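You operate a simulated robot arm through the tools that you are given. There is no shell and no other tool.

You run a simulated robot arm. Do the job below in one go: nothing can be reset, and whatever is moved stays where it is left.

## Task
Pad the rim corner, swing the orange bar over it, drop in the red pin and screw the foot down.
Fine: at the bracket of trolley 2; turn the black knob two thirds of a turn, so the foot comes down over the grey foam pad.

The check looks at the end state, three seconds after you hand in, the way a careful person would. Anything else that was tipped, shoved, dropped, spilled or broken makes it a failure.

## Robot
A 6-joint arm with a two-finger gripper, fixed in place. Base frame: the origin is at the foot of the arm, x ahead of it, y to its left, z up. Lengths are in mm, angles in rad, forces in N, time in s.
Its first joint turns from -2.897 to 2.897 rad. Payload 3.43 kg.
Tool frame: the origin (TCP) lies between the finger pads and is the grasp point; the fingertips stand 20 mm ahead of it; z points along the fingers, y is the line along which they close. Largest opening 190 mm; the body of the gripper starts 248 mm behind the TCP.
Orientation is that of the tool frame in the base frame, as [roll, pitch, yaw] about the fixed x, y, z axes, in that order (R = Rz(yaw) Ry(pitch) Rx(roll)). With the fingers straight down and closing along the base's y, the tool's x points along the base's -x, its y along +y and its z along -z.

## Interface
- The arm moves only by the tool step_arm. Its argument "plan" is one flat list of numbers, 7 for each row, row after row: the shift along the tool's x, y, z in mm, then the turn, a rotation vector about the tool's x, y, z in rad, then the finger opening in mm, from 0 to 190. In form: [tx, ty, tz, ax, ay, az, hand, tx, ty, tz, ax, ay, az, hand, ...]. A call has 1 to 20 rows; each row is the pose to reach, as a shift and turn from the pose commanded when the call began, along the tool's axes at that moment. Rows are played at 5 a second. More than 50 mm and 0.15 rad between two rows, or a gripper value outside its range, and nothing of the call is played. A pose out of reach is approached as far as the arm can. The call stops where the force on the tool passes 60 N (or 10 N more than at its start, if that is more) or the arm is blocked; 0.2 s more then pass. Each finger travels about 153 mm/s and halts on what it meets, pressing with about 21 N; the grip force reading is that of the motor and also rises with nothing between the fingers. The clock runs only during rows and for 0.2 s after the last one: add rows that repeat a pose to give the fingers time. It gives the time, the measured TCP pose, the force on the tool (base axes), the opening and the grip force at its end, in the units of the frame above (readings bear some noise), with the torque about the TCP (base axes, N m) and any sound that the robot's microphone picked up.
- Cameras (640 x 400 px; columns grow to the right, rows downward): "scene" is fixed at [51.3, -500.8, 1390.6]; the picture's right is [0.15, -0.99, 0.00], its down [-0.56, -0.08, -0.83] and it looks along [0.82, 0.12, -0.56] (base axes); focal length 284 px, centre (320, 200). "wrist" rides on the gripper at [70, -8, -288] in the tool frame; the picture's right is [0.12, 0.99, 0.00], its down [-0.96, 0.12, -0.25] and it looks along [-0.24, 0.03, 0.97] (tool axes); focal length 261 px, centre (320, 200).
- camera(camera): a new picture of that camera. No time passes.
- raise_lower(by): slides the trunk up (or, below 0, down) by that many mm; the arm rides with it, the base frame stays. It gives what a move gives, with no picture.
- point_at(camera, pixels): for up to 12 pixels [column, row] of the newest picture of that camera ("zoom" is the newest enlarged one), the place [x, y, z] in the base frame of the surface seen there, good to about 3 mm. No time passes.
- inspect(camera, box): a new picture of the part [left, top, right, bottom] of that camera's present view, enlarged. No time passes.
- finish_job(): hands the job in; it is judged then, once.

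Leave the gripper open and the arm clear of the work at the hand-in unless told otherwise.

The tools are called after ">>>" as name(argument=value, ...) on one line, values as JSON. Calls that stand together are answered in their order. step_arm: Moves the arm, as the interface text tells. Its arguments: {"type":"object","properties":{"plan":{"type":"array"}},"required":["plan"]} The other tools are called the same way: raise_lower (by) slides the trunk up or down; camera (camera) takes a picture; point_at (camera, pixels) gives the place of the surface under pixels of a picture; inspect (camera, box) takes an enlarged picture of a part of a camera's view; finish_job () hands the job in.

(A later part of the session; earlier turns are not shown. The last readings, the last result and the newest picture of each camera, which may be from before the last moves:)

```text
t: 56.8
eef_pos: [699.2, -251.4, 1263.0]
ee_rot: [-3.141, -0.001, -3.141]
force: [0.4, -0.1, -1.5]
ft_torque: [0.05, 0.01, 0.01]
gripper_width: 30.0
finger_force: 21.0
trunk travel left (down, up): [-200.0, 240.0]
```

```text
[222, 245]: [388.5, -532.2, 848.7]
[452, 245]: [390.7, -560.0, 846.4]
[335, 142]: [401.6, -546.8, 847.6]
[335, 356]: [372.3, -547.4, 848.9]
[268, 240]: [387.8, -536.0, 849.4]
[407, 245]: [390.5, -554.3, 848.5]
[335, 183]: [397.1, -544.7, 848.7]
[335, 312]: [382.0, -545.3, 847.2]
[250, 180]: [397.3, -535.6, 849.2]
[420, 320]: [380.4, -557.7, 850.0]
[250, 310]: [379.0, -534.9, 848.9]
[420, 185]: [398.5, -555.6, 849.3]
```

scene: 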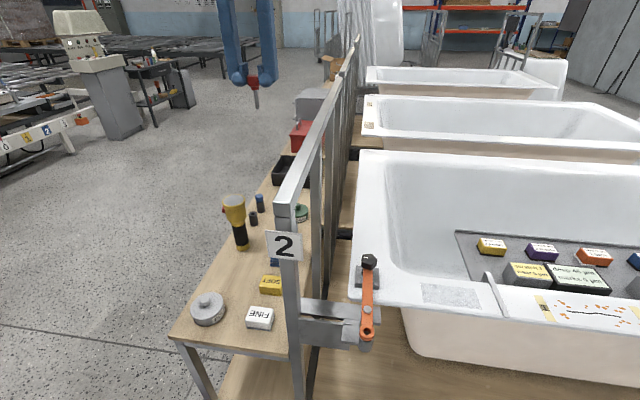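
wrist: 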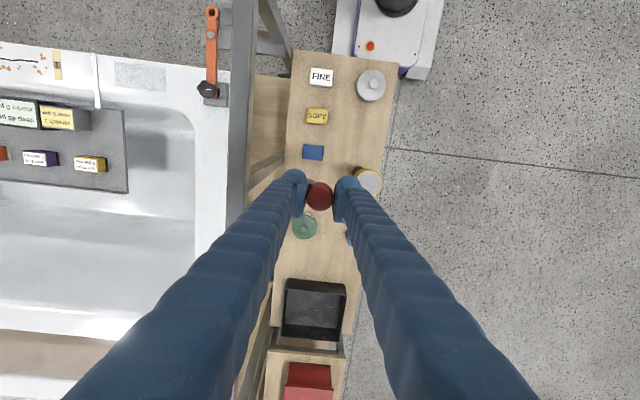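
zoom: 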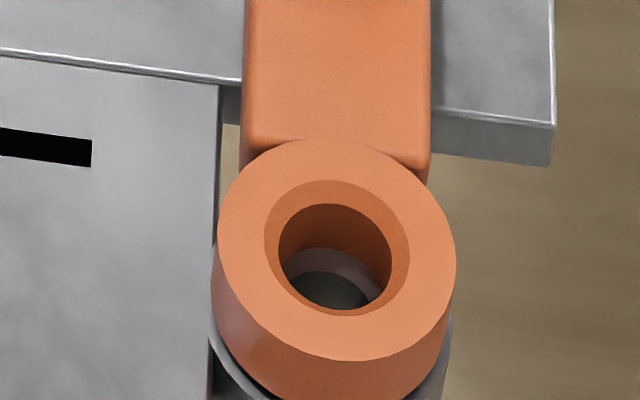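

The ring centre is about (388,-545.7). I check where the pin head sits relative to the TCP in the wrist picture.

>>> inspect(camera="wrist", box=[290, 165, 350, 225])

>>> point_at(camera="wrist", pixels=[[319, 195], [309, 195], [329, 195], [319, 184], [319, 207], [312, 188], [326, 203], [312, 203], [326, 188]])

```text
6.67 times, centred on (320, 195) of wrist
```

zoom: 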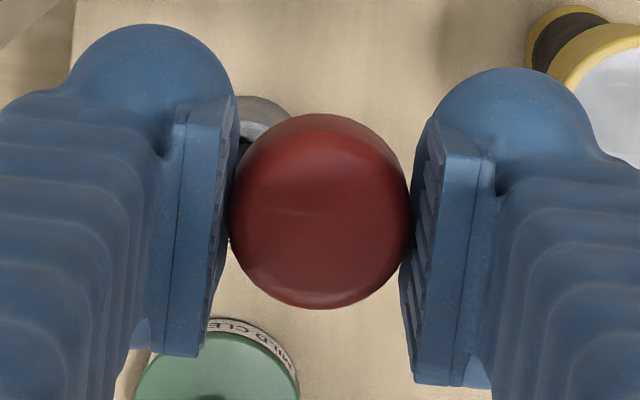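

```text
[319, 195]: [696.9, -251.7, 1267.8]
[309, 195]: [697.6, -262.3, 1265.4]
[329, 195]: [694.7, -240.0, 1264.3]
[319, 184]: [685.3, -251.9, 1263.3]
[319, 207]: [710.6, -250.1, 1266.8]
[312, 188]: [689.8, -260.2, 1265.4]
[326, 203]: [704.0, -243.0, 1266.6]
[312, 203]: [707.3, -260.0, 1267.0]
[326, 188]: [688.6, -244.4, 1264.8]
```

The pin is centred at the TCP within 1 mm. I carry it over the rail to above the ring (388.5,-545) at z 1262 and lower to z 960 (tip at about 891, still above the ring).

>>> step_arm(plan=[31.1, -29.5, 0, 0, 0, 0, 22, 62.3, -58.9, 0, 0, 0, 0, 22, 93.4, -88.4, 0, 0, 0, 0, 22, 124.5, -117.9, 0, 0, 0, 0, 22, 155.7, -147.4, 0, 0, 0, 0, 22, 186.8, -176.8, 0, 0, 0, 0, 22, 217.9, -206.3, 0, 0, 0, 0, 22, 249, -235.8, 0, 0, 0, 0, 22, 280.2, -265.2, 0, 0, 0, 0, 22, 311.3, -294.7, 0, 0, 0, 0, 22, 311.3, -294.7, 40, 0, 0, 0, 22, 311.3, -294.7, 80, 0, 0, 0, 22, 311.3, -294.7, 120, 0, 0, 0, 22, 311.3, -294.7, 160, 0, 0, 0, 22, 311.3, -294.7, 200, 0, 0, 0, 22, 311.3, -294.7, 240, 0, 0, 0, 22, 311.3, -294.7, 280, 0, 0, 0, 22, 311.3, -294.7, 302, 0, 0, 0, 22, 311.3, -294.7, 302, 0, 0, 0, 22])

>>> camera(camera="scene")

>>> camera(camera="wrist")

>>> inspect(camera="scene", box=[320, 270, 420, 350])

```text
t: 60.8
eef_pos: [388.0, -545.9, 961.4]
ee_rot: [-3.141, -0.001, -3.141]
force: [0.1, 0.8, -0.3]
ft_torque: [0.0, -0.02, -0.01]
gripper_width: 30.5
finger_force: 21.7
trunk travel left (down, up): [-200.0, 240.0]
```

```text
taken
```

scene: 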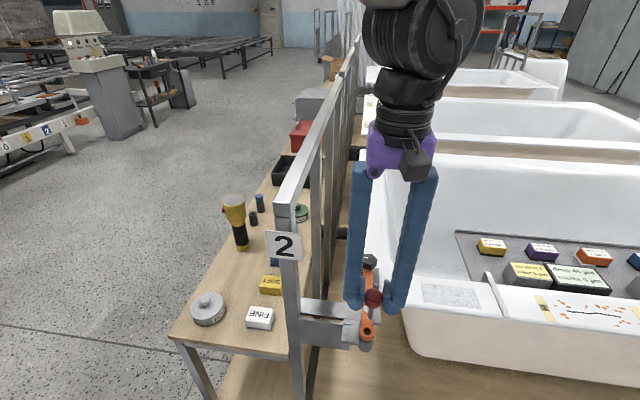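

```text
taken
```

wrist: 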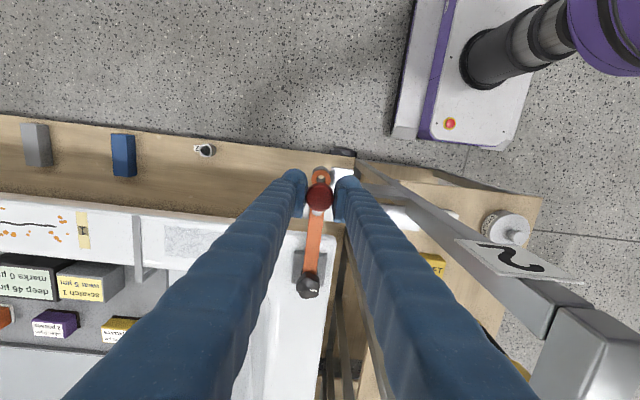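

```text
5.00 times, centred on (370, 310) of scene
```

zoom: 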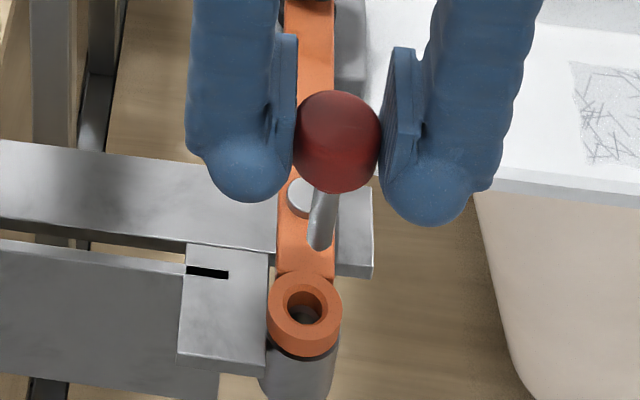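

The pin is above the ring. I measure the shaft's position closely in the scene view before lowering.

>>> inspect(camera="scene", box=[350, 285, 390, 335])

>>> inspect(camera="scene", box=[355, 296, 383, 324])

```text
8.00 times, centred on (370, 310) of scene
```

zoom: 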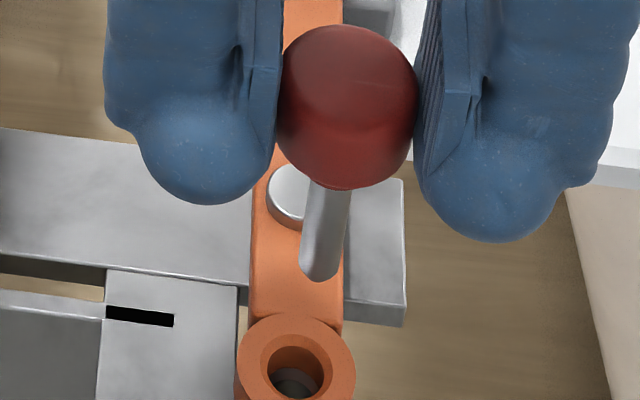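

```text
14.29 times, centred on (369, 310) of scene
```

zoom: 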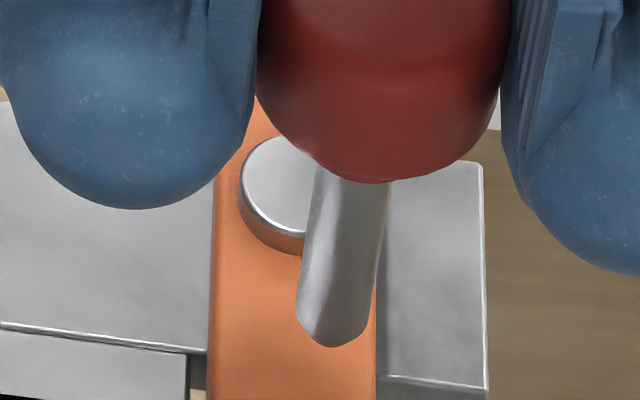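

I point at the shaft's surface in this enlargement to get its axis.

>>> point_at(camera="zoom", pixels=[[350, 205], [346, 230], [343, 255], [339, 280], [336, 305], [334, 325], [320, 260], [370, 260]])

>>> inspect(camera="scene", box=[350, 318, 382, 338])

>>> point_at(camera="zoom", pixels=[[222, 245], [452, 245], [268, 245], [407, 245], [250, 190], [425, 190], [240, 290], [435, 290], [335, 335], [270, 200], [405, 200], [335, 160]])

```text
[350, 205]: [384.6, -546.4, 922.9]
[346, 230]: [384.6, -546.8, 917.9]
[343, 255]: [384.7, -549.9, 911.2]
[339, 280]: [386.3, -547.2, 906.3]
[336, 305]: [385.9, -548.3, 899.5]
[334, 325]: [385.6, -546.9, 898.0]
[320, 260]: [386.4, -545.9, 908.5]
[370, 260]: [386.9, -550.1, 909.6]
```

```text
16.00 times, centred on (366, 328) of scene
```

zoom: 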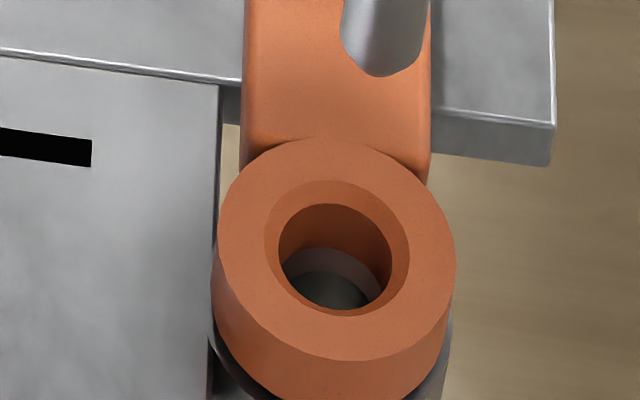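

```text
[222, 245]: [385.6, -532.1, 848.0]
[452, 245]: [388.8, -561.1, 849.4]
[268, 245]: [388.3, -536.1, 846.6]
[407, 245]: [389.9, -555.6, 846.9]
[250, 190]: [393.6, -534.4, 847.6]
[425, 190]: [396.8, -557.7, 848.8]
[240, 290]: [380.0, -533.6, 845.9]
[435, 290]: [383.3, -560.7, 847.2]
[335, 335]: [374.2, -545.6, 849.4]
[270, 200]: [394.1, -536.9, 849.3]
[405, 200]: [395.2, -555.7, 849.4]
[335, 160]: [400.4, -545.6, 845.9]
```

The shaft's axis seems about 1.5 mm too far in -y and about 2 mm too far in +x relative to the ring. I correct by that and lower to z 922 with the tip just at the ring's chamfer.

>>> step_arm(plan=[1.5, 1.5, 15, 0, 0, 0, 22, 1.5, 1.5, 30, 0, 0, 0, 22, 1.5, 1.5, 38, 0, 0, 0, 22, 1.5, 1.5, 38, 0, 0, 0, 22])

>>> inspect(camera="scene", box=[350, 300, 390, 350])

>>> inspect(camera="scene", box=[354, 312, 380, 338])

```text
t: 61.8
eef_pos: [386.5, -545.1, 923.1]
ee_rot: [-3.141, 0.0, -3.142]
force: [-0.1, -0.1, 0.3]
ft_torque: [-0.02, -0.02, 0.0]
gripper_width: 29.9
finger_force: 20.8
trunk travel left (down, up): [-200.0, 240.0]
```

```text
8.00 times, centred on (370, 325) of scene
```

zoom: 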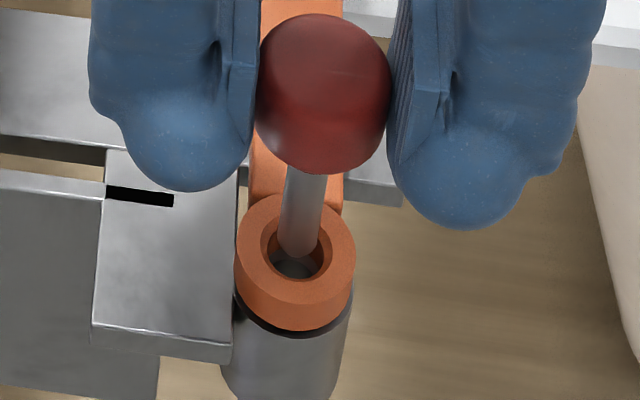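

```text
15.38 times, centred on (367, 325) of scene
```

zoom: 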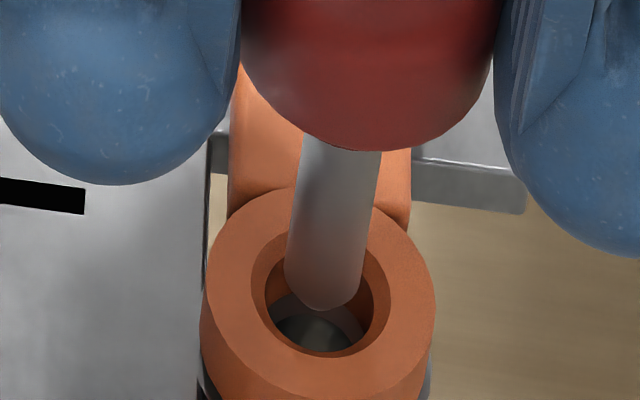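

The tip is at the hole's mouth, centred within a millimetre. I keep lowering in small steps and watch the force.

>>> step_arm(plan=[0, 0, 3, 0, 0, 0, 22, 0, 0, 6, 0, 0, 0, 22, 0, 0, 6, 0, 0, 0, 22])

>>> step_arm(plan=[0, 0, 3, 0, 0, 0, 22, 0, 0, 6, 0, 0, 0, 22, 0, 0, 6, 0, 0, 0, 22])

>>> inspect(camera="scene", box=[350, 305, 390, 350])

```text
t: 62.6
eef_pos: [385.9, -545.4, 915.4]
ee_rot: [-3.141, 0.001, 3.141]
force: [0.3, 0.6, -0.7]
ft_torque: [-0.01, 0.0, 0.01]
gripper_width: 30.4
finger_force: 20.8
trunk travel left (down, up): [-200.0, 240.0]
```

```text
t: 63.4
eef_pos: [385.3, -544.0, 910.1]
ee_rot: [-3.141, 0.0, -3.141]
force: [-0.4, 0.2, 0.2]
ft_torque: [-0.02, 0.0, 0.01]
gripper_width: 30.3
finger_force: 20.5
trunk travel left (down, up): [-200.0, 240.0]
```

```text
8.89 times, centred on (370, 328) of scene
```

zoom: 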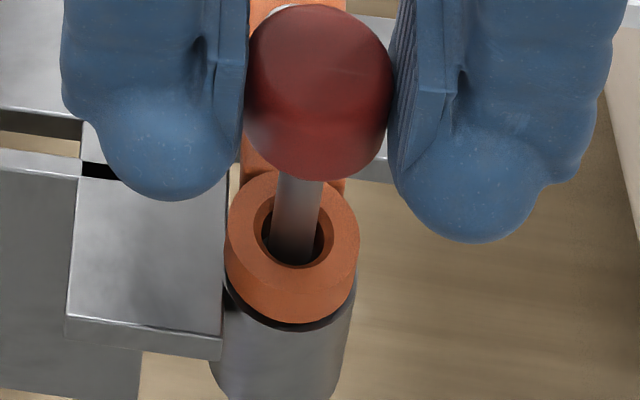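

The shaft is inside the ring with no force. I continue down into the tube.

>>> step_arm(plan=[0, 0, 3, 0, 0, 0, 22, 0, 0, 6, 0, 0, 0, 22, 0, 0, 9, 0, 0, 0, 22, 0, 0, 9, 0, 0, 0, 22])

>>> step_arm(plan=[0, 0, 3, 0, 0, 0, 22, 0, 0, 6, 0, 0, 0, 22, 0, 0, 9, 0, 0, 0, 22, 0, 0, 9, 0, 0, 0, 22])

>>> inspect(camera="scene", box=[350, 305, 390, 350])

```text
t: 64.4
eef_pos: [386.7, -543.9, 901.9]
ee_rot: [3.141, -0.001, -3.14]
force: [-0.7, 0.0, -0.7]
ft_torque: [0.01, 0.02, -0.02]
gripper_width: 30.6
finger_force: 20.7
trunk travel left (down, up): [-200.0, 240.0]
```

```text
t: 65.4
eef_pos: [386.9, -544.5, 893.3]
ee_rot: [-3.14, 0.0, 3.142]
force: [-0.6, -0.7, -0.4]
ft_torque: [-0.01, -0.01, 0.0]
gripper_width: 30.1
finger_force: 21.2
trunk travel left (down, up): [-200.0, 240.0]
```

```text
8.89 times, centred on (370, 328) of scene
```

zoom: 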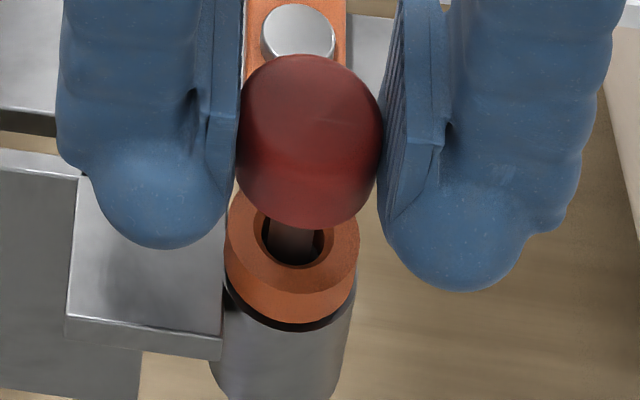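

Free movement still; the tip is inside the tube. I lower further toward seating at about TCP 874.

>>> step_arm(plan=[0, 0, 3, 0, 0, 0, 22, 0, 0, 6, 0, 0, 0, 22, 0, 0, 9, 0, 0, 0, 22, 0, 0, 12, 0, 0, 0, 22, 0, 0, 12, 0, 0, 0, 22])

>>> step_arm(plan=[0, 0, 2, 0, 0, 0, 22, 0, 0, 4, 0, 0, 0, 22, 0, 0, 4, 0, 0, 0, 22])

>>> inspect(camera="scene", box=[350, 305, 390, 350])

```text
t: 66.6
eef_pos: [386.2, -544.9, 880.4]
ee_rot: [-3.141, 0.0, -3.141]
force: [-1.9, -0.3, -0.7]
ft_torque: [0.01, -0.02, -0.01]
gripper_width: 30.5
finger_force: 21.0
trunk travel left (down, up): [-200.0, 240.0]
```

```text
t: 67.4
eef_pos: [386.1, -546.4, 878.1]
ee_rot: [-3.141, -0.001, -3.141]
force: [0.3, 0.4, -0.7]
ft_torque: [0.01, 0.01, 0.02]
gripper_width: 30.3
finger_force: 20.8
trunk travel left (down, up): [-200.0, 240.0]
```

```text
8.89 times, centred on (370, 328) of scene
```

zoom: 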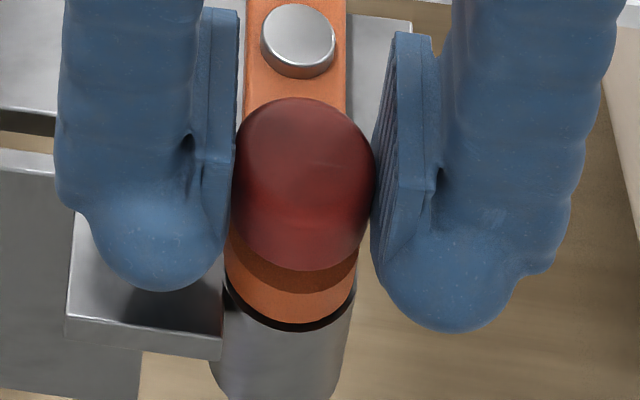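

Nearly seated. I lower 1 mm at a time until I feel contact.

>>> step_arm(plan=[0, 0, 1, 0, 0, 0, 22, 0, 0, 2, 0, 0, 0, 22, 0, 0, 2, 0, 0, 0, 22])

>>> step_arm(plan=[0, 0, 1, 0, 0, 0, 22, 0, 0, 2, 0, 0, 0, 22, 0, 0, 2, 0, 0, 0, 22])

```text
t: 68.2
eef_pos: [386.4, -544.4, 876.7]
ee_rot: [-3.14, 0.0, 3.141]
force: [-3.9, -2.0, 16.6]
ft_torque: [-0.02, -0.01, -0.03]
gripper_width: 30.3
finger_force: 21.4
trunk travel left (down, up): [-200.0, 240.0]
```

```text
t: 69.0
eef_pos: [385.4, -543.9, 874.3]
ee_rot: [-3.141, -0.001, 3.141]
force: [-0.1, -4.5, 16.6]
ft_torque: [-0.07, -0.03, -0.04]
gripper_width: 30.3
finger_force: 21.0
trunk travel left (down, up): [-200.0, 240.0]
```

Contact at 16.6 N: the head is at the ring. I open the fingers to let the pin settle, and look.

>>> step_arm(plan=[0, 0, -1, 0, 0, 0, 26, 0, 0, -1, 0, 0, 0, 34, 0, 0, -1, 0, 0, 0, 44, 0, 0, -1, 0, 0, 0, 52, 0, 0, -1, 0, 0, 0, 52])

>>> inspect(camera="scene", box=[340, 300, 400, 360])

>>> inspect(camera="wrist", box=[270, 140, 390, 300])

```text
t: 70.2
eef_pos: [386.2, -544.3, 873.8]
ee_rot: [3.141, 0.0, -3.141]
force: [-0.4, -0.1, 0.8]
ft_torque: [0.01, 0.05, 0.0]
gripper_width: 52.2
finger_force: 0.0
trunk travel left (down, up): [-200.0, 240.0]
```

```text
6.67 times, centred on (370, 330) of scene
```

zoom: 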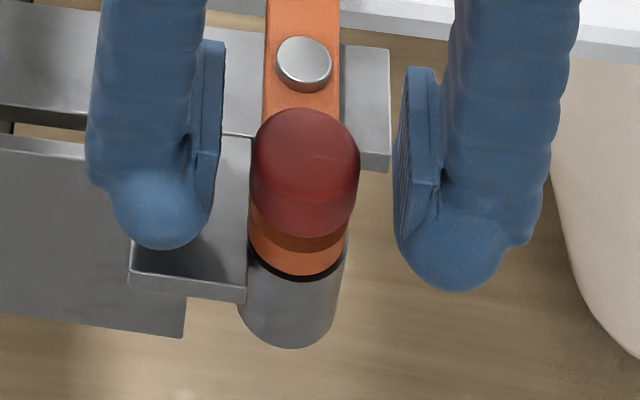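

```text
2.50 times, centred on (330, 220) of wrist
```

zoom: 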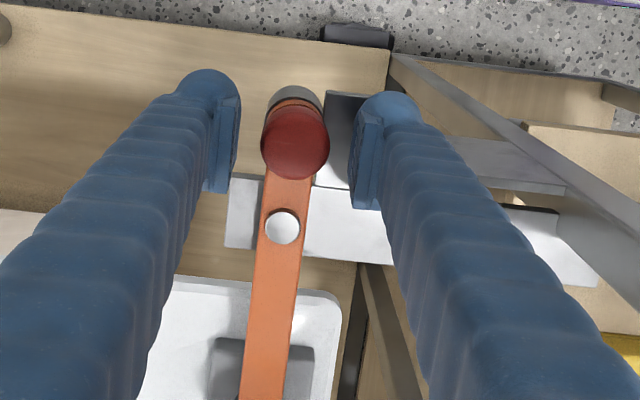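

The pin is released. I measure the head's top to see whether it is fully seated (expected about 877).

>>> inspect(camera="scene", box=[352, 308, 384, 340])

>>> point_at(camera="zoom", pixels=[[270, 120], [270, 150], [270, 80], [270, 200], [270, 250], [270, 270], [270, 290], [270, 310], [220, 260], [320, 260], [250, 340], [270, 360]])

>>> camera(camera="wrist")

>>> point_at(camera="wrist", pixels=[[316, 195], [308, 195], [326, 195], [316, 187], [316, 205]])

```text
12.50 times, centred on (368, 324) of scene
```

zoom: 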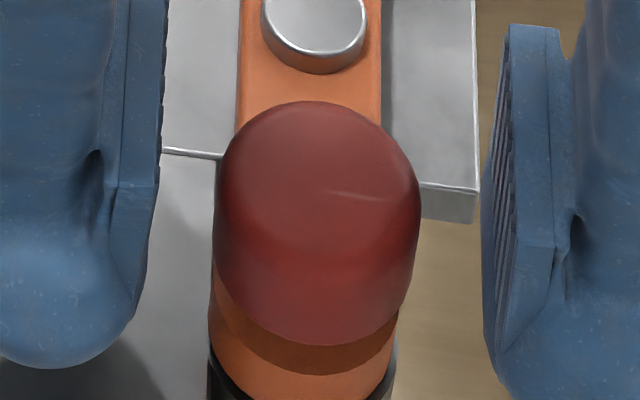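

```text
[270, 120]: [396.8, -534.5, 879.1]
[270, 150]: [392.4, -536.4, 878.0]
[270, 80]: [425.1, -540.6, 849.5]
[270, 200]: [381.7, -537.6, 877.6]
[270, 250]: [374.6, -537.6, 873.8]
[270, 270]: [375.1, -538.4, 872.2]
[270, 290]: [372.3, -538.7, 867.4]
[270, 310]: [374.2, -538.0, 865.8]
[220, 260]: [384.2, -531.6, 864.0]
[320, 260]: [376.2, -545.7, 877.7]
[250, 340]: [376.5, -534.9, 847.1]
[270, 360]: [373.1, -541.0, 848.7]
```

```text
taken
```

wrist: 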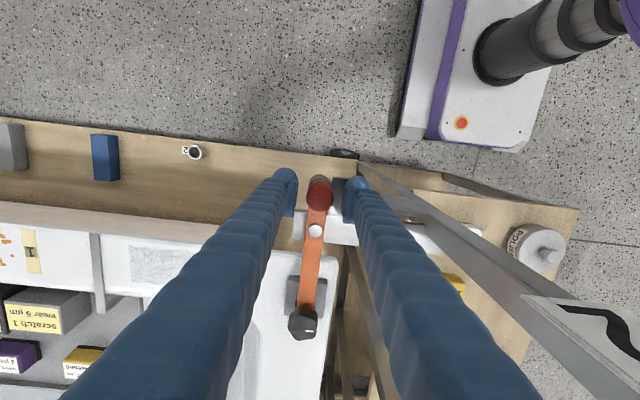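

```text
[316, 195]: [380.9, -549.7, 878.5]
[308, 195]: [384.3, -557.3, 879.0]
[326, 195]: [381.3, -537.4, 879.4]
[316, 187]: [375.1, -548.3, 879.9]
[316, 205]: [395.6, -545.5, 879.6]
```

The head's top is at 878 to 879, so the collar sits on the ring: the pin is seated. Now I rise straight up clear of the pin and move over the knob at about (559,-545).

>>> step_arm(plan=[0, 0, -15, 0, 0, 0, 52, 0, 0, -40, 0, 0, 0, 52, 0, 0, -75, 0, 0, 0, 60, 0, 0, -110, 0, 0, 0, 70, -40, 0, -110, 0, 0, 0, 80, -80, -1, -110, 0, 0, 0, 84, -120, -1.5, -110, 0, 0, 0, 84, -155, -1.8, -110, 0, 0, 0, 84, -171.8, -1.8, -110, 0, 0, 0, 84, -171.8, -1.8, -110, 0, 0, 0, 84])

>>> camera(camera="wrist")

>>> inspect(camera="wrist", box=[280, 80, 380, 240])

>>> inspect(camera="scene", box=[330, 240, 410, 360])

```text
t: 72.4
eef_pos: [559.5, -547.1, 984.0]
ee_rot: [3.142, -0.001, -3.141]
force: [0.6, -0.1, 0.4]
ft_torque: [-0.01, 0.01, 0.02]
gripper_width: 83.8
finger_force: 0.1
trunk travel left (down, up): [-200.0, 240.0]
```

```text
taken
```

wrist: 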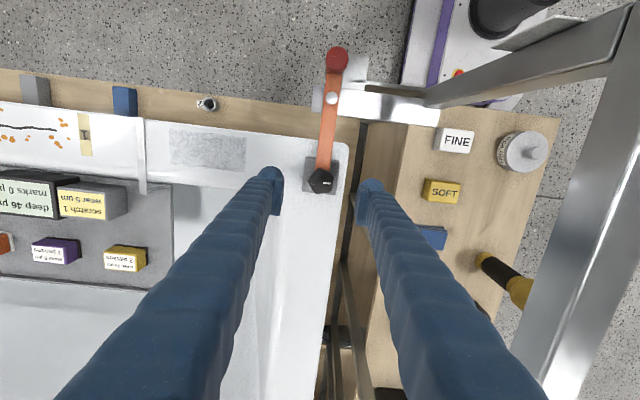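

```text
2.50 times, centred on (330, 160) of wrist
```

zoom: 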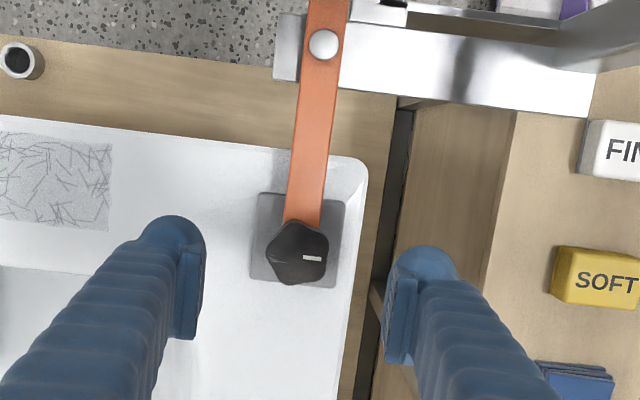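

```text
3.33 times, centred on (370, 300) of scene
```

zoom: 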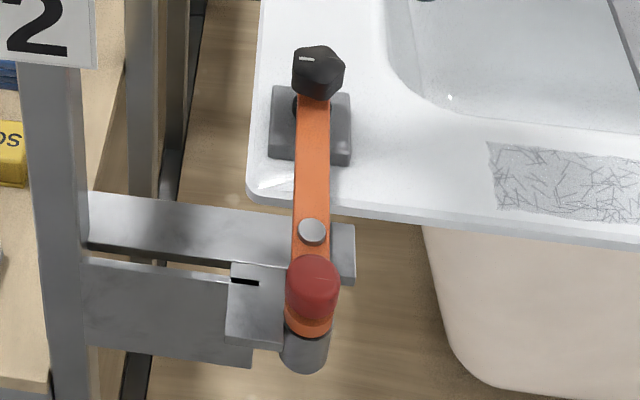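

The pin stands in the ring and tube. Now I enlarge the knob to see its shape and mark angle and measure its centre.

>>> inspect(camera="wrist", box=[295, 160, 345, 205])

>>> point_at(camera="zoom", pixels=[[330, 150], [330, 200], [330, 250], [230, 190], [420, 190], [300, 100], [320, 290], [375, 210], [410, 210], [200, 100], [450, 100], [420, 330]])

```text
8.89 times, centred on (320, 182) of wrist
```

zoom: 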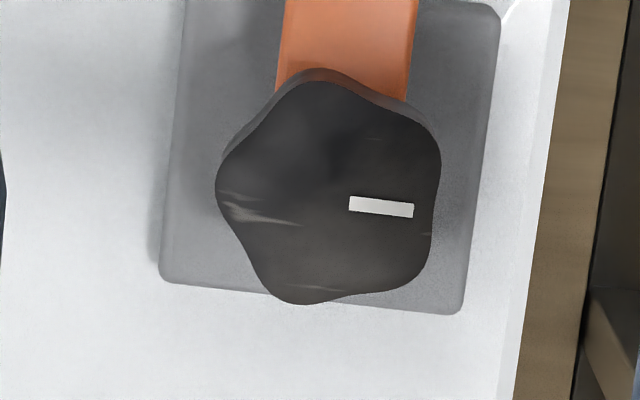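

```text
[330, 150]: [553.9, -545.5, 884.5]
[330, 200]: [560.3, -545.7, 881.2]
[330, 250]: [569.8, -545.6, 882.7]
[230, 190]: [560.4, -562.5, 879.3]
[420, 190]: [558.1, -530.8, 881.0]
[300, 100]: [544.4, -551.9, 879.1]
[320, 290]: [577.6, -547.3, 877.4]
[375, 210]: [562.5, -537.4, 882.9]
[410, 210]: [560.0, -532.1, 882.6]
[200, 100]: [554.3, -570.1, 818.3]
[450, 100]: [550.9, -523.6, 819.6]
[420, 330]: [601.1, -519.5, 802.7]
```

Knob centre is about (560,-545), top 881, five-lobed; the mark points exactly to +y, toward a flat. A clockwise 240° turn must bring it to -150°. I plan to pre-turn the tool by +108° (a flat/lobe pair lies on that closing line), grip, and turn -240° in one go; first I test that both ends are reachable in the air.

>>> step_arm(plan=[0, 0, 0, 0, 0, -0.145, 84, 0, 0, 0, 0, 0, -0.29, 84, 0, 0, 0, 0, 0, -0.435, 84, 0, 0, 0, 0, 0, -0.58, 84, 0, 0, 0, 0, 0, -0.725, 84, 0, 0, 0, 0, 0, -0.87, 84, 0, 0, 0, 0, 0, -1.015, 84, 0, 0, 0, 0, 0, -1.16, 84, 0, 0, 0, 0, 0, -1.305, 84, 0, 0, 0, 0, 0, -1.45, 84, 0, 0, 0, 0, 0, -1.595, 84, 0, 0, 0, 0, 0, -1.74, 84, 0, 0, 0, 0, 0, -1.885, 84, 0, 0, 0, 0, 0, -1.885, 84])

>>> camera(camera="scene")

```text
t: 75.4
eef_pos: [559.1, -546.4, 983.0]
ee_rot: [-3.14, 0.0, -1.255]
force: [0.1, 0.8, 0.9]
ft_torque: [0.01, -0.01, 0.0]
gripper_width: 84.1
finger_force: 0.2
trunk travel left (down, up): [-200.0, 240.0]
```

```text
taken
```

scene: 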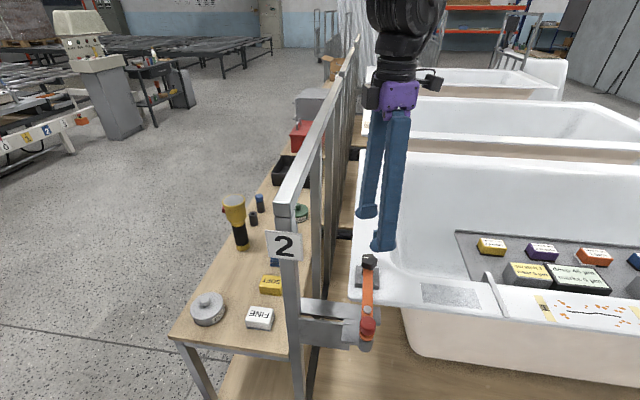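

+108° is reached exactly. Now I test the other end in the air: turn -120° twice.

>>> step_arm(plan=[0, 0, 0, 0, 0, 0.14, 84, 0, 0, 0, 0, 0, 0.28, 84, 0, 0, 0, 0, 0, 0.42, 84, 0, 0, 0, 0, 0, 0.56, 84, 0, 0, 0, 0, 0, 0.7, 84, 0, 0, 0, 0, 0, 0.84, 84, 0, 0, 0, 0, 0, 0.98, 84, 0, 0, 0, 0, 0, 1.12, 84, 0, 0, 0, 0, 0, 1.26, 84, 0, 0, 0, 0, 0, 1.4, 84, 0, 0, 0, 0, 0, 1.54, 84, 0, 0, 0, 0, 0, 1.68, 84, 0, 0, 0, 0, 0, 1.82, 84, 0, 0, 0, 0, 0, 1.96, 84, 0, 0, 0, 0, 0, 2.0944, 84, 0, 0, 0, 0, 0, 2.0944, 84])

>>> step_arm(plan=[0, 0, 0, 0, 0, 0.14, 84, 0, 0, 0, 0, 0, 0.28, 84, 0, 0, 0, 0, 0, 0.42, 84, 0, 0, 0, 0, 0, 0.56, 84, 0, 0, 0, 0, 0, 0.7, 84, 0, 0, 0, 0, 0, 0.84, 84, 0, 0, 0, 0, 0, 0.98, 84, 0, 0, 0, 0, 0, 1.12, 84, 0, 0, 0, 0, 0, 1.26, 84, 0, 0, 0, 0, 0, 1.4, 84, 0, 0, 0, 0, 0, 1.54, 84, 0, 0, 0, 0, 0, 1.68, 84, 0, 0, 0, 0, 0, 1.82, 84, 0, 0, 0, 0, 0, 1.96, 84, 0, 0, 0, 0, 0, 2.0944, 84, 0, 0, 0, 0, 0, 2.0944, 84])

```text
t: 78.8
eef_pos: [559.0, -546.2, 982.8]
ee_rot: [-3.141, 0.001, 2.93]
force: [0.9, 0.8, 0.0]
ft_torque: [0.03, 0.02, 0.03]
gripper_width: 84.1
finger_force: 0.2
trunk travel left (down, up): [-200.0, 240.0]
```

```text
t: 82.2
eef_pos: [557.6, -545.9, 983.3]
ee_rot: [3.141, -0.001, 0.836]
force: [0.0, 0.5, 0.9]
ft_torque: [-0.02, -0.04, 0.02]
gripper_width: 84.2
finger_force: 0.0
trunk travel left (down, up): [-200.0, 240.0]
```

Both ends are reachable. I turn back by 240° in the air to the starting angle.

>>> step_arm(plan=[0, 0, 0, 0, 0, -0.14, 84, 0, 0, 0, 0, 0, -0.28, 84, 0, 0, 0, 0, 0, -0.42, 84, 0, 0, 0, 0, 0, -0.56, 84, 0, 0, 0, 0, 0, -0.7, 84, 0, 0, 0, 0, 0, -0.84, 84, 0, 0, 0, 0, 0, -0.98, 84, 0, 0, 0, 0, 0, -1.12, 84, 0, 0, 0, 0, 0, -1.26, 84, 0, 0, 0, 0, 0, -1.4, 84, 0, 0, 0, 0, 0, -1.54, 84, 0, 0, 0, 0, 0, -1.68, 84, 0, 0, 0, 0, 0, -1.82, 84, 0, 0, 0, 0, 0, -1.96, 84, 0, 0, 0, 0, 0, -2.0944, 84, 0, 0, 0, 0, 0, -2.0944, 84])

>>> step_arm(plan=[0, 0, 0, 0, 0, -0.14, 84, 0, 0, 0, 0, 0, -0.28, 84, 0, 0, 0, 0, 0, -0.42, 84, 0, 0, 0, 0, 0, -0.56, 84, 0, 0, 0, 0, 0, -0.7, 84, 0, 0, 0, 0, 0, -0.84, 84, 0, 0, 0, 0, 0, -0.98, 84, 0, 0, 0, 0, 0, -1.12, 84, 0, 0, 0, 0, 0, -1.26, 84, 0, 0, 0, 0, 0, -1.4, 84, 0, 0, 0, 0, 0, -1.54, 84, 0, 0, 0, 0, 0, -1.68, 84, 0, 0, 0, 0, 0, -1.82, 84, 0, 0, 0, 0, 0, -1.96, 84, 0, 0, 0, 0, 0, -2.0944, 84, 0, 0, 0, 0, 0, -2.0944, 84])

>>> camera(camera="wrist")

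```text
t: 85.6
eef_pos: [558.8, -546.5, 983.5]
ee_rot: [3.14, 0.001, 2.934]
force: [0.3, 0.1, -0.3]
ft_torque: [-0.02, 0.02, -0.03]
gripper_width: 83.9
finger_force: 0.0
trunk travel left (down, up): [-200.0, 240.0]
```

```text
t: 89.0
eef_pos: [559.0, -547.5, 983.1]
ee_rot: [-3.141, 0.0, -1.256]
force: [-0.5, 0.2, 0.1]
ft_torque: [-0.02, -0.01, -0.03]
gripper_width: 84.0
finger_force: 0.1
trunk travel left (down, up): [-200.0, 240.0]
```

```text
taken
```

wrist: 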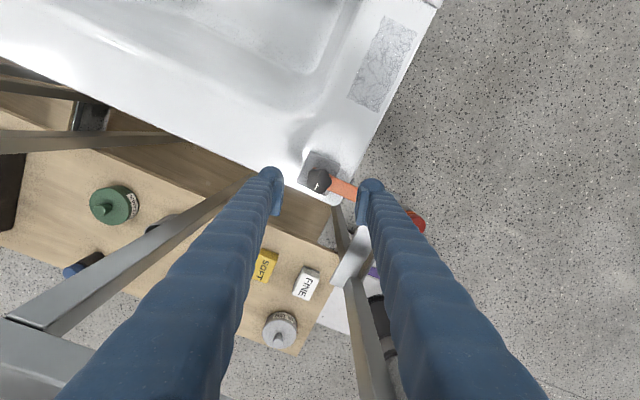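

I check the knob's centre from this viewpoint before lowering.

>>> inspect(camera="wrist", box=[295, 160, 345, 205])

>>> point_at(camera="zoom", pixels=[[320, 150], [320, 200], [320, 250], [250, 190], [390, 190], [300, 120], [340, 260], [270, 230], [370, 150]])

```text
8.89 times, centred on (320, 182) of wrist
```

zoom: 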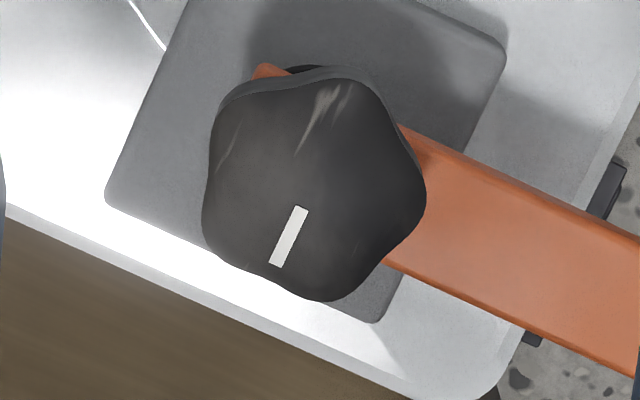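

```text
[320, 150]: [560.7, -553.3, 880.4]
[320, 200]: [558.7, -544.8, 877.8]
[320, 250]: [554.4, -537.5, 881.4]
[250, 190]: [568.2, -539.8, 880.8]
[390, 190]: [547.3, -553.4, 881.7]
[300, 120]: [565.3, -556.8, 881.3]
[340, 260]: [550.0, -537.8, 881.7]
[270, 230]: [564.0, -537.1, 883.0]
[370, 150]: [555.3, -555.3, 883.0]
```

Knob centre is about (560.5,-545.8), about 1.7 mm off along the closing line. I correct that and lower to TCP z 877 (tips 857, above the bar's top at 850).

>>> step_arm(plan=[-0.1, -1.6, 30, 0, 0, 0, 84, -0.1, -1.6, 60, 0, 0, 0, 80, -0.1, -1.6, 85, 0, 0, 0, 74, -0.1, -1.6, 100, 0, 0, 0, 70, -0.1, -1.6, 106, 0, 0, 0, 70, -0.1, -1.6, 106, 0, 0, 0, 70])

>>> inspect(camera="wrist", box=[260, 140, 380, 240])

>>> inspect(camera="scene", box=[330, 230, 410, 320])

```text
t: 90.4
eef_pos: [560.3, -545.1, 879.6]
ee_rot: [3.141, 0.0, -1.257]
force: [-0.3, -0.1, -0.1]
ft_torque: [0.02, 0.0, -0.02]
gripper_width: 69.9
finger_force: 0.1
trunk travel left (down, up): [-200.0, 240.0]
```

```text
4.00 times, centred on (320, 190) of wrist
```

zoom: 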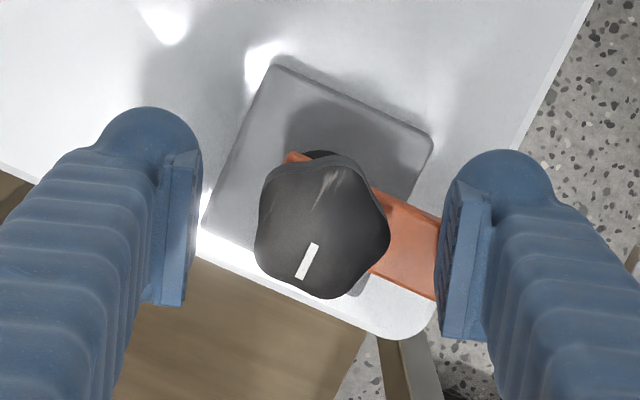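

```text
4.44 times, centred on (370, 275) of scene
```

zoom: 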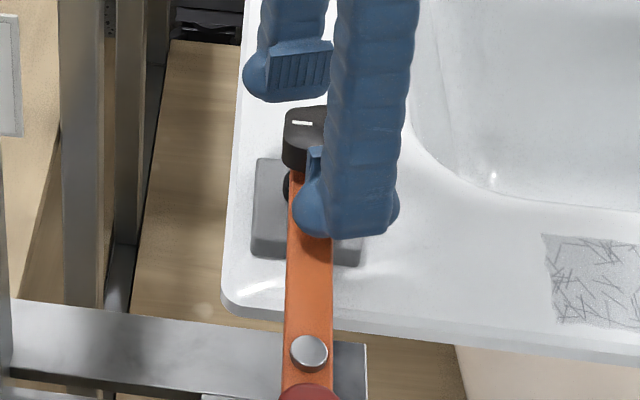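

The knob is centred between the fingers. I close on it.

>>> step_arm(plan=[0, 0, 0, 0, 0, 0, 60, 0, 0, 0, 0, 0, 0, 52, 0, 0, 0, 0, 0, 0, 46, 0, 0, 0, 0, 0, 0, 40, 0, 0, 0, 0, 0, 0, 34, 0, 0, 0, 0, 0, 0, 28, 0, 0, 0, 0, 0, 0, 25, 0, 0, 0, 0, 0, 0, 25])

>>> inspect(camera="wrist", box=[260, 140, 380, 240])

>>> inspect(camera="scene", box=[330, 230, 410, 320])

```text
t: 92.2
eef_pos: [559.9, -545.7, 878.4]
ee_rot: [-3.141, 0.0, -1.257]
force: [0.1, 0.1, 0.8]
ft_torque: [-0.04, -0.01, -0.11]
gripper_width: 36.0
finger_force: 45.3
trunk travel left (down, up): [-200.0, 240.0]
```

```text
4.00 times, centred on (320, 190) of wrist
```

zoom: 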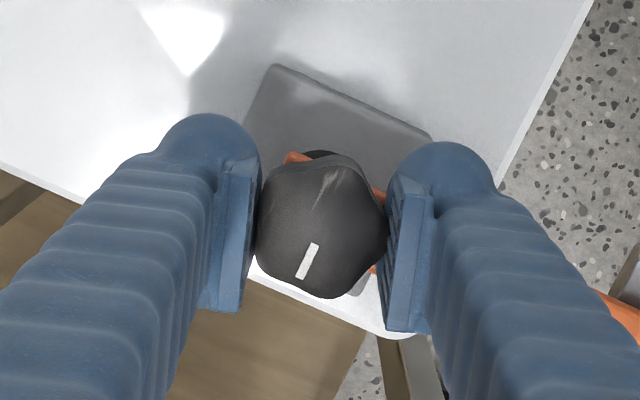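

```text
4.44 times, centred on (370, 275) of scene
```

zoom: 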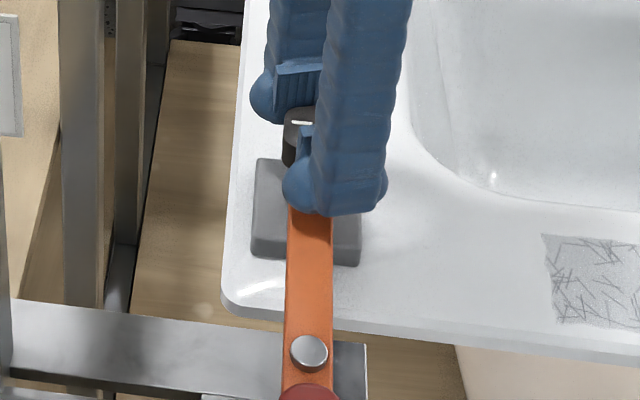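

Gripped at 36 mm and the mark did not move. I turn clockwise (seen from above) by 40° first and check forces and the foot.

>>> step_arm(plan=[0, 0, 0, 0, 0, 0.1164, 25, 0, 0, 0.3, 0, 0, 0.2327, 25, 0, 0, 0.6, 0, 0, 0.3491, 25, 0, 0, 0.8, 0, 0, 0.4654, 25, 0, 0, 1.1, 0, 0, 0.5818, 25, 0, 0, 1.3, 0, 0, 0.6981, 25, 0, 0, 1.3, 0, 0, 0.6981, 25])

>>> inspect(camera="wrist", box=[260, 140, 380, 240])

>>> inspect(camera="scene", box=[340, 240, 400, 300])

```text
t: 93.8
eef_pos: [560.1, -545.9, 877.9]
ee_rot: [-3.141, 0.001, -1.957]
force: [-1.6, -0.9, 11.0]
ft_torque: [-0.06, 0.03, -0.01]
gripper_width: 35.8
finger_force: 45.5
trunk travel left (down, up): [-200.0, 240.0]
```

```text
4.00 times, centred on (320, 190) of wrist
```

zoom: 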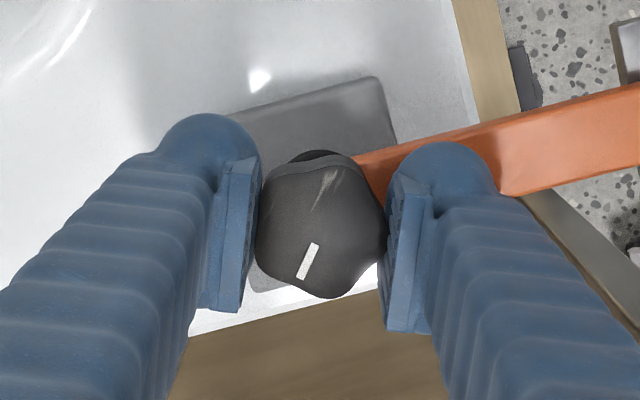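

```text
6.67 times, centred on (370, 270) of scene
```

zoom: 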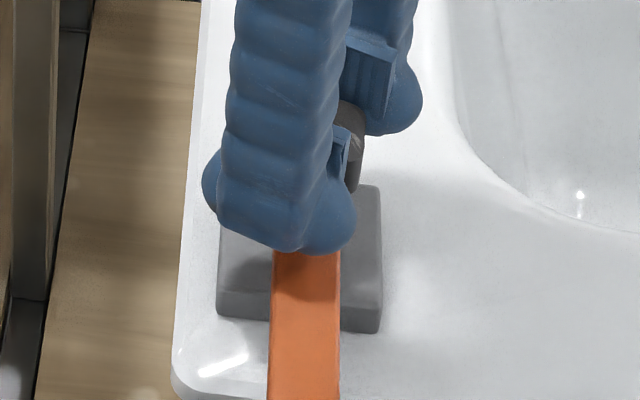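

The knob turns with the fingers; I pressed down a bit faster than it sinks (11 N up), so I hold the height and turn another 80°.

>>> step_arm(plan=[0, 0, 0, 0, 0, 0.1164, 25, 0, 0, 0, 0, 0, 0.2327, 25, 0, 0, 0, 0, 0, 0.3491, 25, 0, 0, 0, 0, 0, 0.4654, 25, 0, 0, 0, 0, 0, 0.5818, 25, 0, 0, 0, 0, 0, 0.6981, 25, 0, 0, 0, 0, 0, 0.8145, 25, 0, 0, 0, 0, 0, 0.9308, 25, 0, 0, 0, 0, 0, 1.0472, 25, 0, 0, 0, 0, 0, 1.1636, 25, 0, 0, 0, 0, 0, 1.2799, 25, 0, 0, 0, 0, 0, 1.3963, 25, 0, 0, 0, 0, 0, 1.3963, 25])

>>> inspect(camera="wrist", box=[260, 140, 380, 240])

>>> inspect(camera="scene", box=[340, 240, 400, 300])

```text
t: 96.6
eef_pos: [559.6, -546.0, 878.0]
ee_rot: [3.14, 0.0, 2.93]
force: [3.8, 0.8, 18.5]
ft_torque: [0.03, 0.0, -0.04]
gripper_width: 35.8
finger_force: 44.4
trunk travel left (down, up): [-200.0, 240.0]
```

```text
4.00 times, centred on (320, 190) of wrist
```

zoom: 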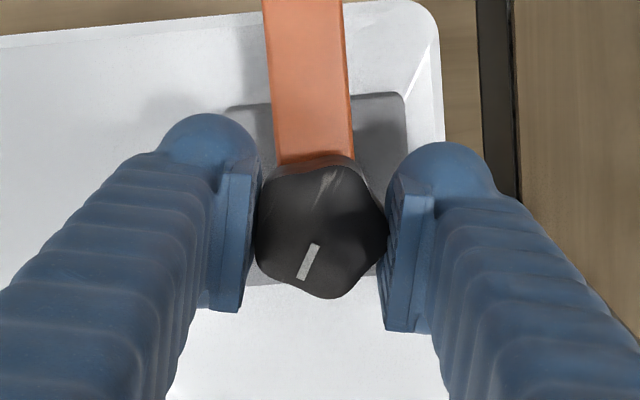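

```text
6.67 times, centred on (370, 270) of scene
```

zoom: 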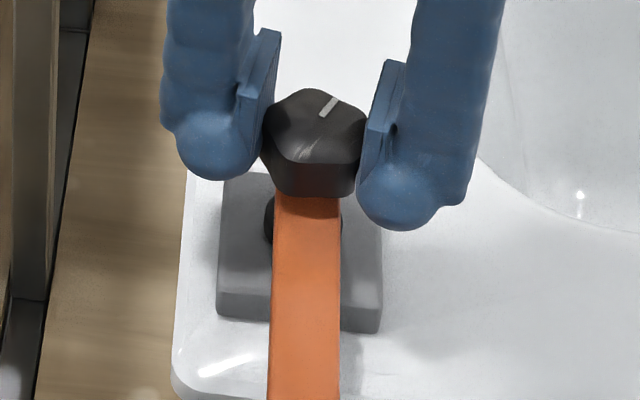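

The turn follows well (mark fixed in the fingers), but the upward force grew to 18.5 N. I measure the knob's top and the foot to see which way each moves.

>>> inspect(camera="scene", box=[352, 245, 388, 285])

>>> point_at(camera="zoom", pixels=[[300, 160], [280, 200], [340, 150], [300, 120], [250, 180], [212, 320], [205, 310], [210, 335], [345, 320], [300, 300], [220, 340], [345, 340]])

>>> camera(camera="wrist")

>>> point_at(camera="wrist", pixels=[[320, 195], [325, 190], [335, 190], [340, 195], [335, 205], [320, 205], [315, 190], [340, 175], [300, 175], [355, 175]])

```text
10.00 times, centred on (370, 265) of scene
```

zoom: 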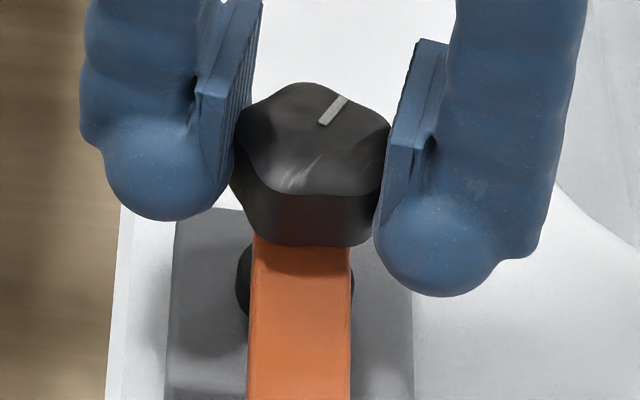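

```text
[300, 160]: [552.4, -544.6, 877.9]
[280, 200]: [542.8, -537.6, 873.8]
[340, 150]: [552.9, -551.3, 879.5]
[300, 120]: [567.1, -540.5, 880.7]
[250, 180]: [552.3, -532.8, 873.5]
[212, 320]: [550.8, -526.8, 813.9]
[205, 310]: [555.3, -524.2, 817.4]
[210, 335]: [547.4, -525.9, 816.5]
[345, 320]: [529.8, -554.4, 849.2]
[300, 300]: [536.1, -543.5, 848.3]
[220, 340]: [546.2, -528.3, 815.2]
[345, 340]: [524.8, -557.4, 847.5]
```

```text
taken
```

wrist: 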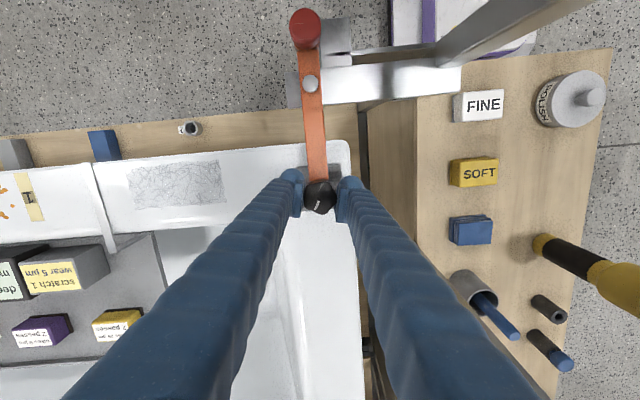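

```text
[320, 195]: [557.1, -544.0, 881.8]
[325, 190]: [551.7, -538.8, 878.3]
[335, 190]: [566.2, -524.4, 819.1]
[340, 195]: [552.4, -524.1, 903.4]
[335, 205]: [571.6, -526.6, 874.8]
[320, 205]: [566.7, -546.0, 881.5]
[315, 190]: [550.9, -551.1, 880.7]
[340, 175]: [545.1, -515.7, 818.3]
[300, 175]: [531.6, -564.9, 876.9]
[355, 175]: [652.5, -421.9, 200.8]
```

The knob's top stays at about 881 while the foot has come down several millimetres, so the knob itself does not sink: my earlier lowering caused the upward force. I relieve 1.8 mm upward and check the force.

>>> step_arm(plan=[0, 0, -0.9, 0, 0, 0, 25, 0, 0, -1.8, 0, 0, 0, 25, 0, 0, -1.8, 0, 0, 0, 25])

>>> inspect(camera="scene", box=[352, 245, 388, 285])

>>> point_at(camera="zoom", pixels=[[241, 270], [241, 290], [243, 305], [245, 315], [352, 285], [238, 280]])

```text
t: 97.4
eef_pos: [558.7, -545.2, 877.8]
ee_rot: [-3.141, -0.002, 2.932]
force: [7.5, 0.1, -0.7]
ft_torque: [-0.17, -0.56, 0.0]
gripper_width: 35.6
finger_force: 44.9
trunk travel left (down, up): [-200.0, 240.0]
```

```text
10.00 times, centred on (370, 265) of scene
```

zoom: 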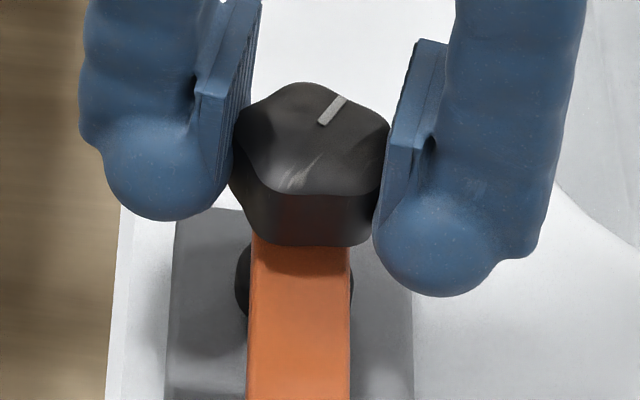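

```text
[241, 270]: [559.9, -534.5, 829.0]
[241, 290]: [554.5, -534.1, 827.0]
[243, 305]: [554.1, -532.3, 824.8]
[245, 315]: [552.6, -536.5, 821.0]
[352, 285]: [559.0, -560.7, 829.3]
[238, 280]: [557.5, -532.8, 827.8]
```

The vertical force is gone. I continue clockwise another 60° (with 0.7 mm recentring in +x), then check.

>>> step_arm(plan=[-0.7, 0.15, 0, 0, 0, 0.1164, 25, -0.7, 0.15, 0, 0, 0, 0.2327, 25, -0.7, 0.15, 0, 0, 0, 0.3491, 25, -0.7, 0.15, 0, 0, 0, 0.4654, 25, -0.7, 0.15, 0, 0, 0, 0.5818, 25, -0.7, 0.15, 0, 0, 0, 0.6981, 25, -0.7, 0.15, 0, 0, 0, 0.8145, 25, -0.7, 0.15, 0, 0, 0, 0.9308, 25, -0.7, 0.15, 0, 0, 0, 1.0472, 25, -0.7, 0.15, 0, 0, 0, 1.0472, 25])

>>> inspect(camera="wrist", box=[260, 140, 380, 240])

>>> inspect(camera="scene", box=[340, 240, 400, 300])

```text
t: 99.6
eef_pos: [559.1, -545.4, 876.9]
ee_rot: [-3.14, -0.002, 1.882]
force: [-9.2, 0.0, -17.4]
ft_torque: [0.04, 0.04, 0.0]
gripper_width: 35.7
finger_force: 44.3
trunk travel left (down, up): [-200.0, 240.0]
```

```text
4.00 times, centred on (320, 190) of wrist
```

zoom: 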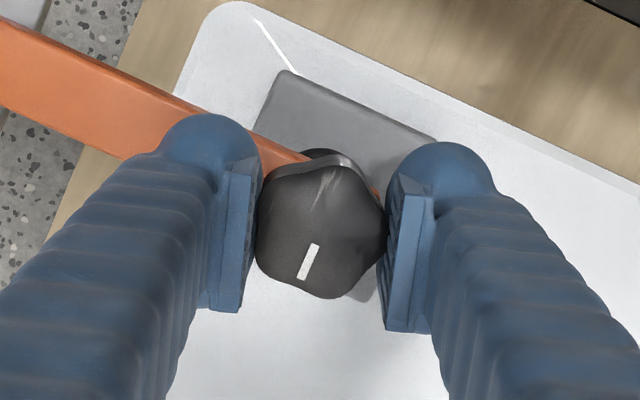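

```text
6.67 times, centred on (370, 270) of scene
```

zoom: 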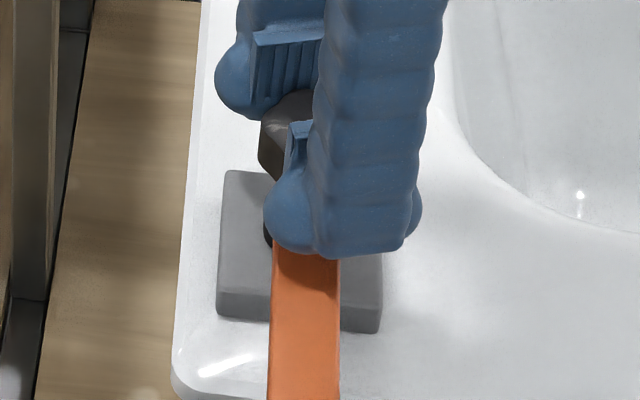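

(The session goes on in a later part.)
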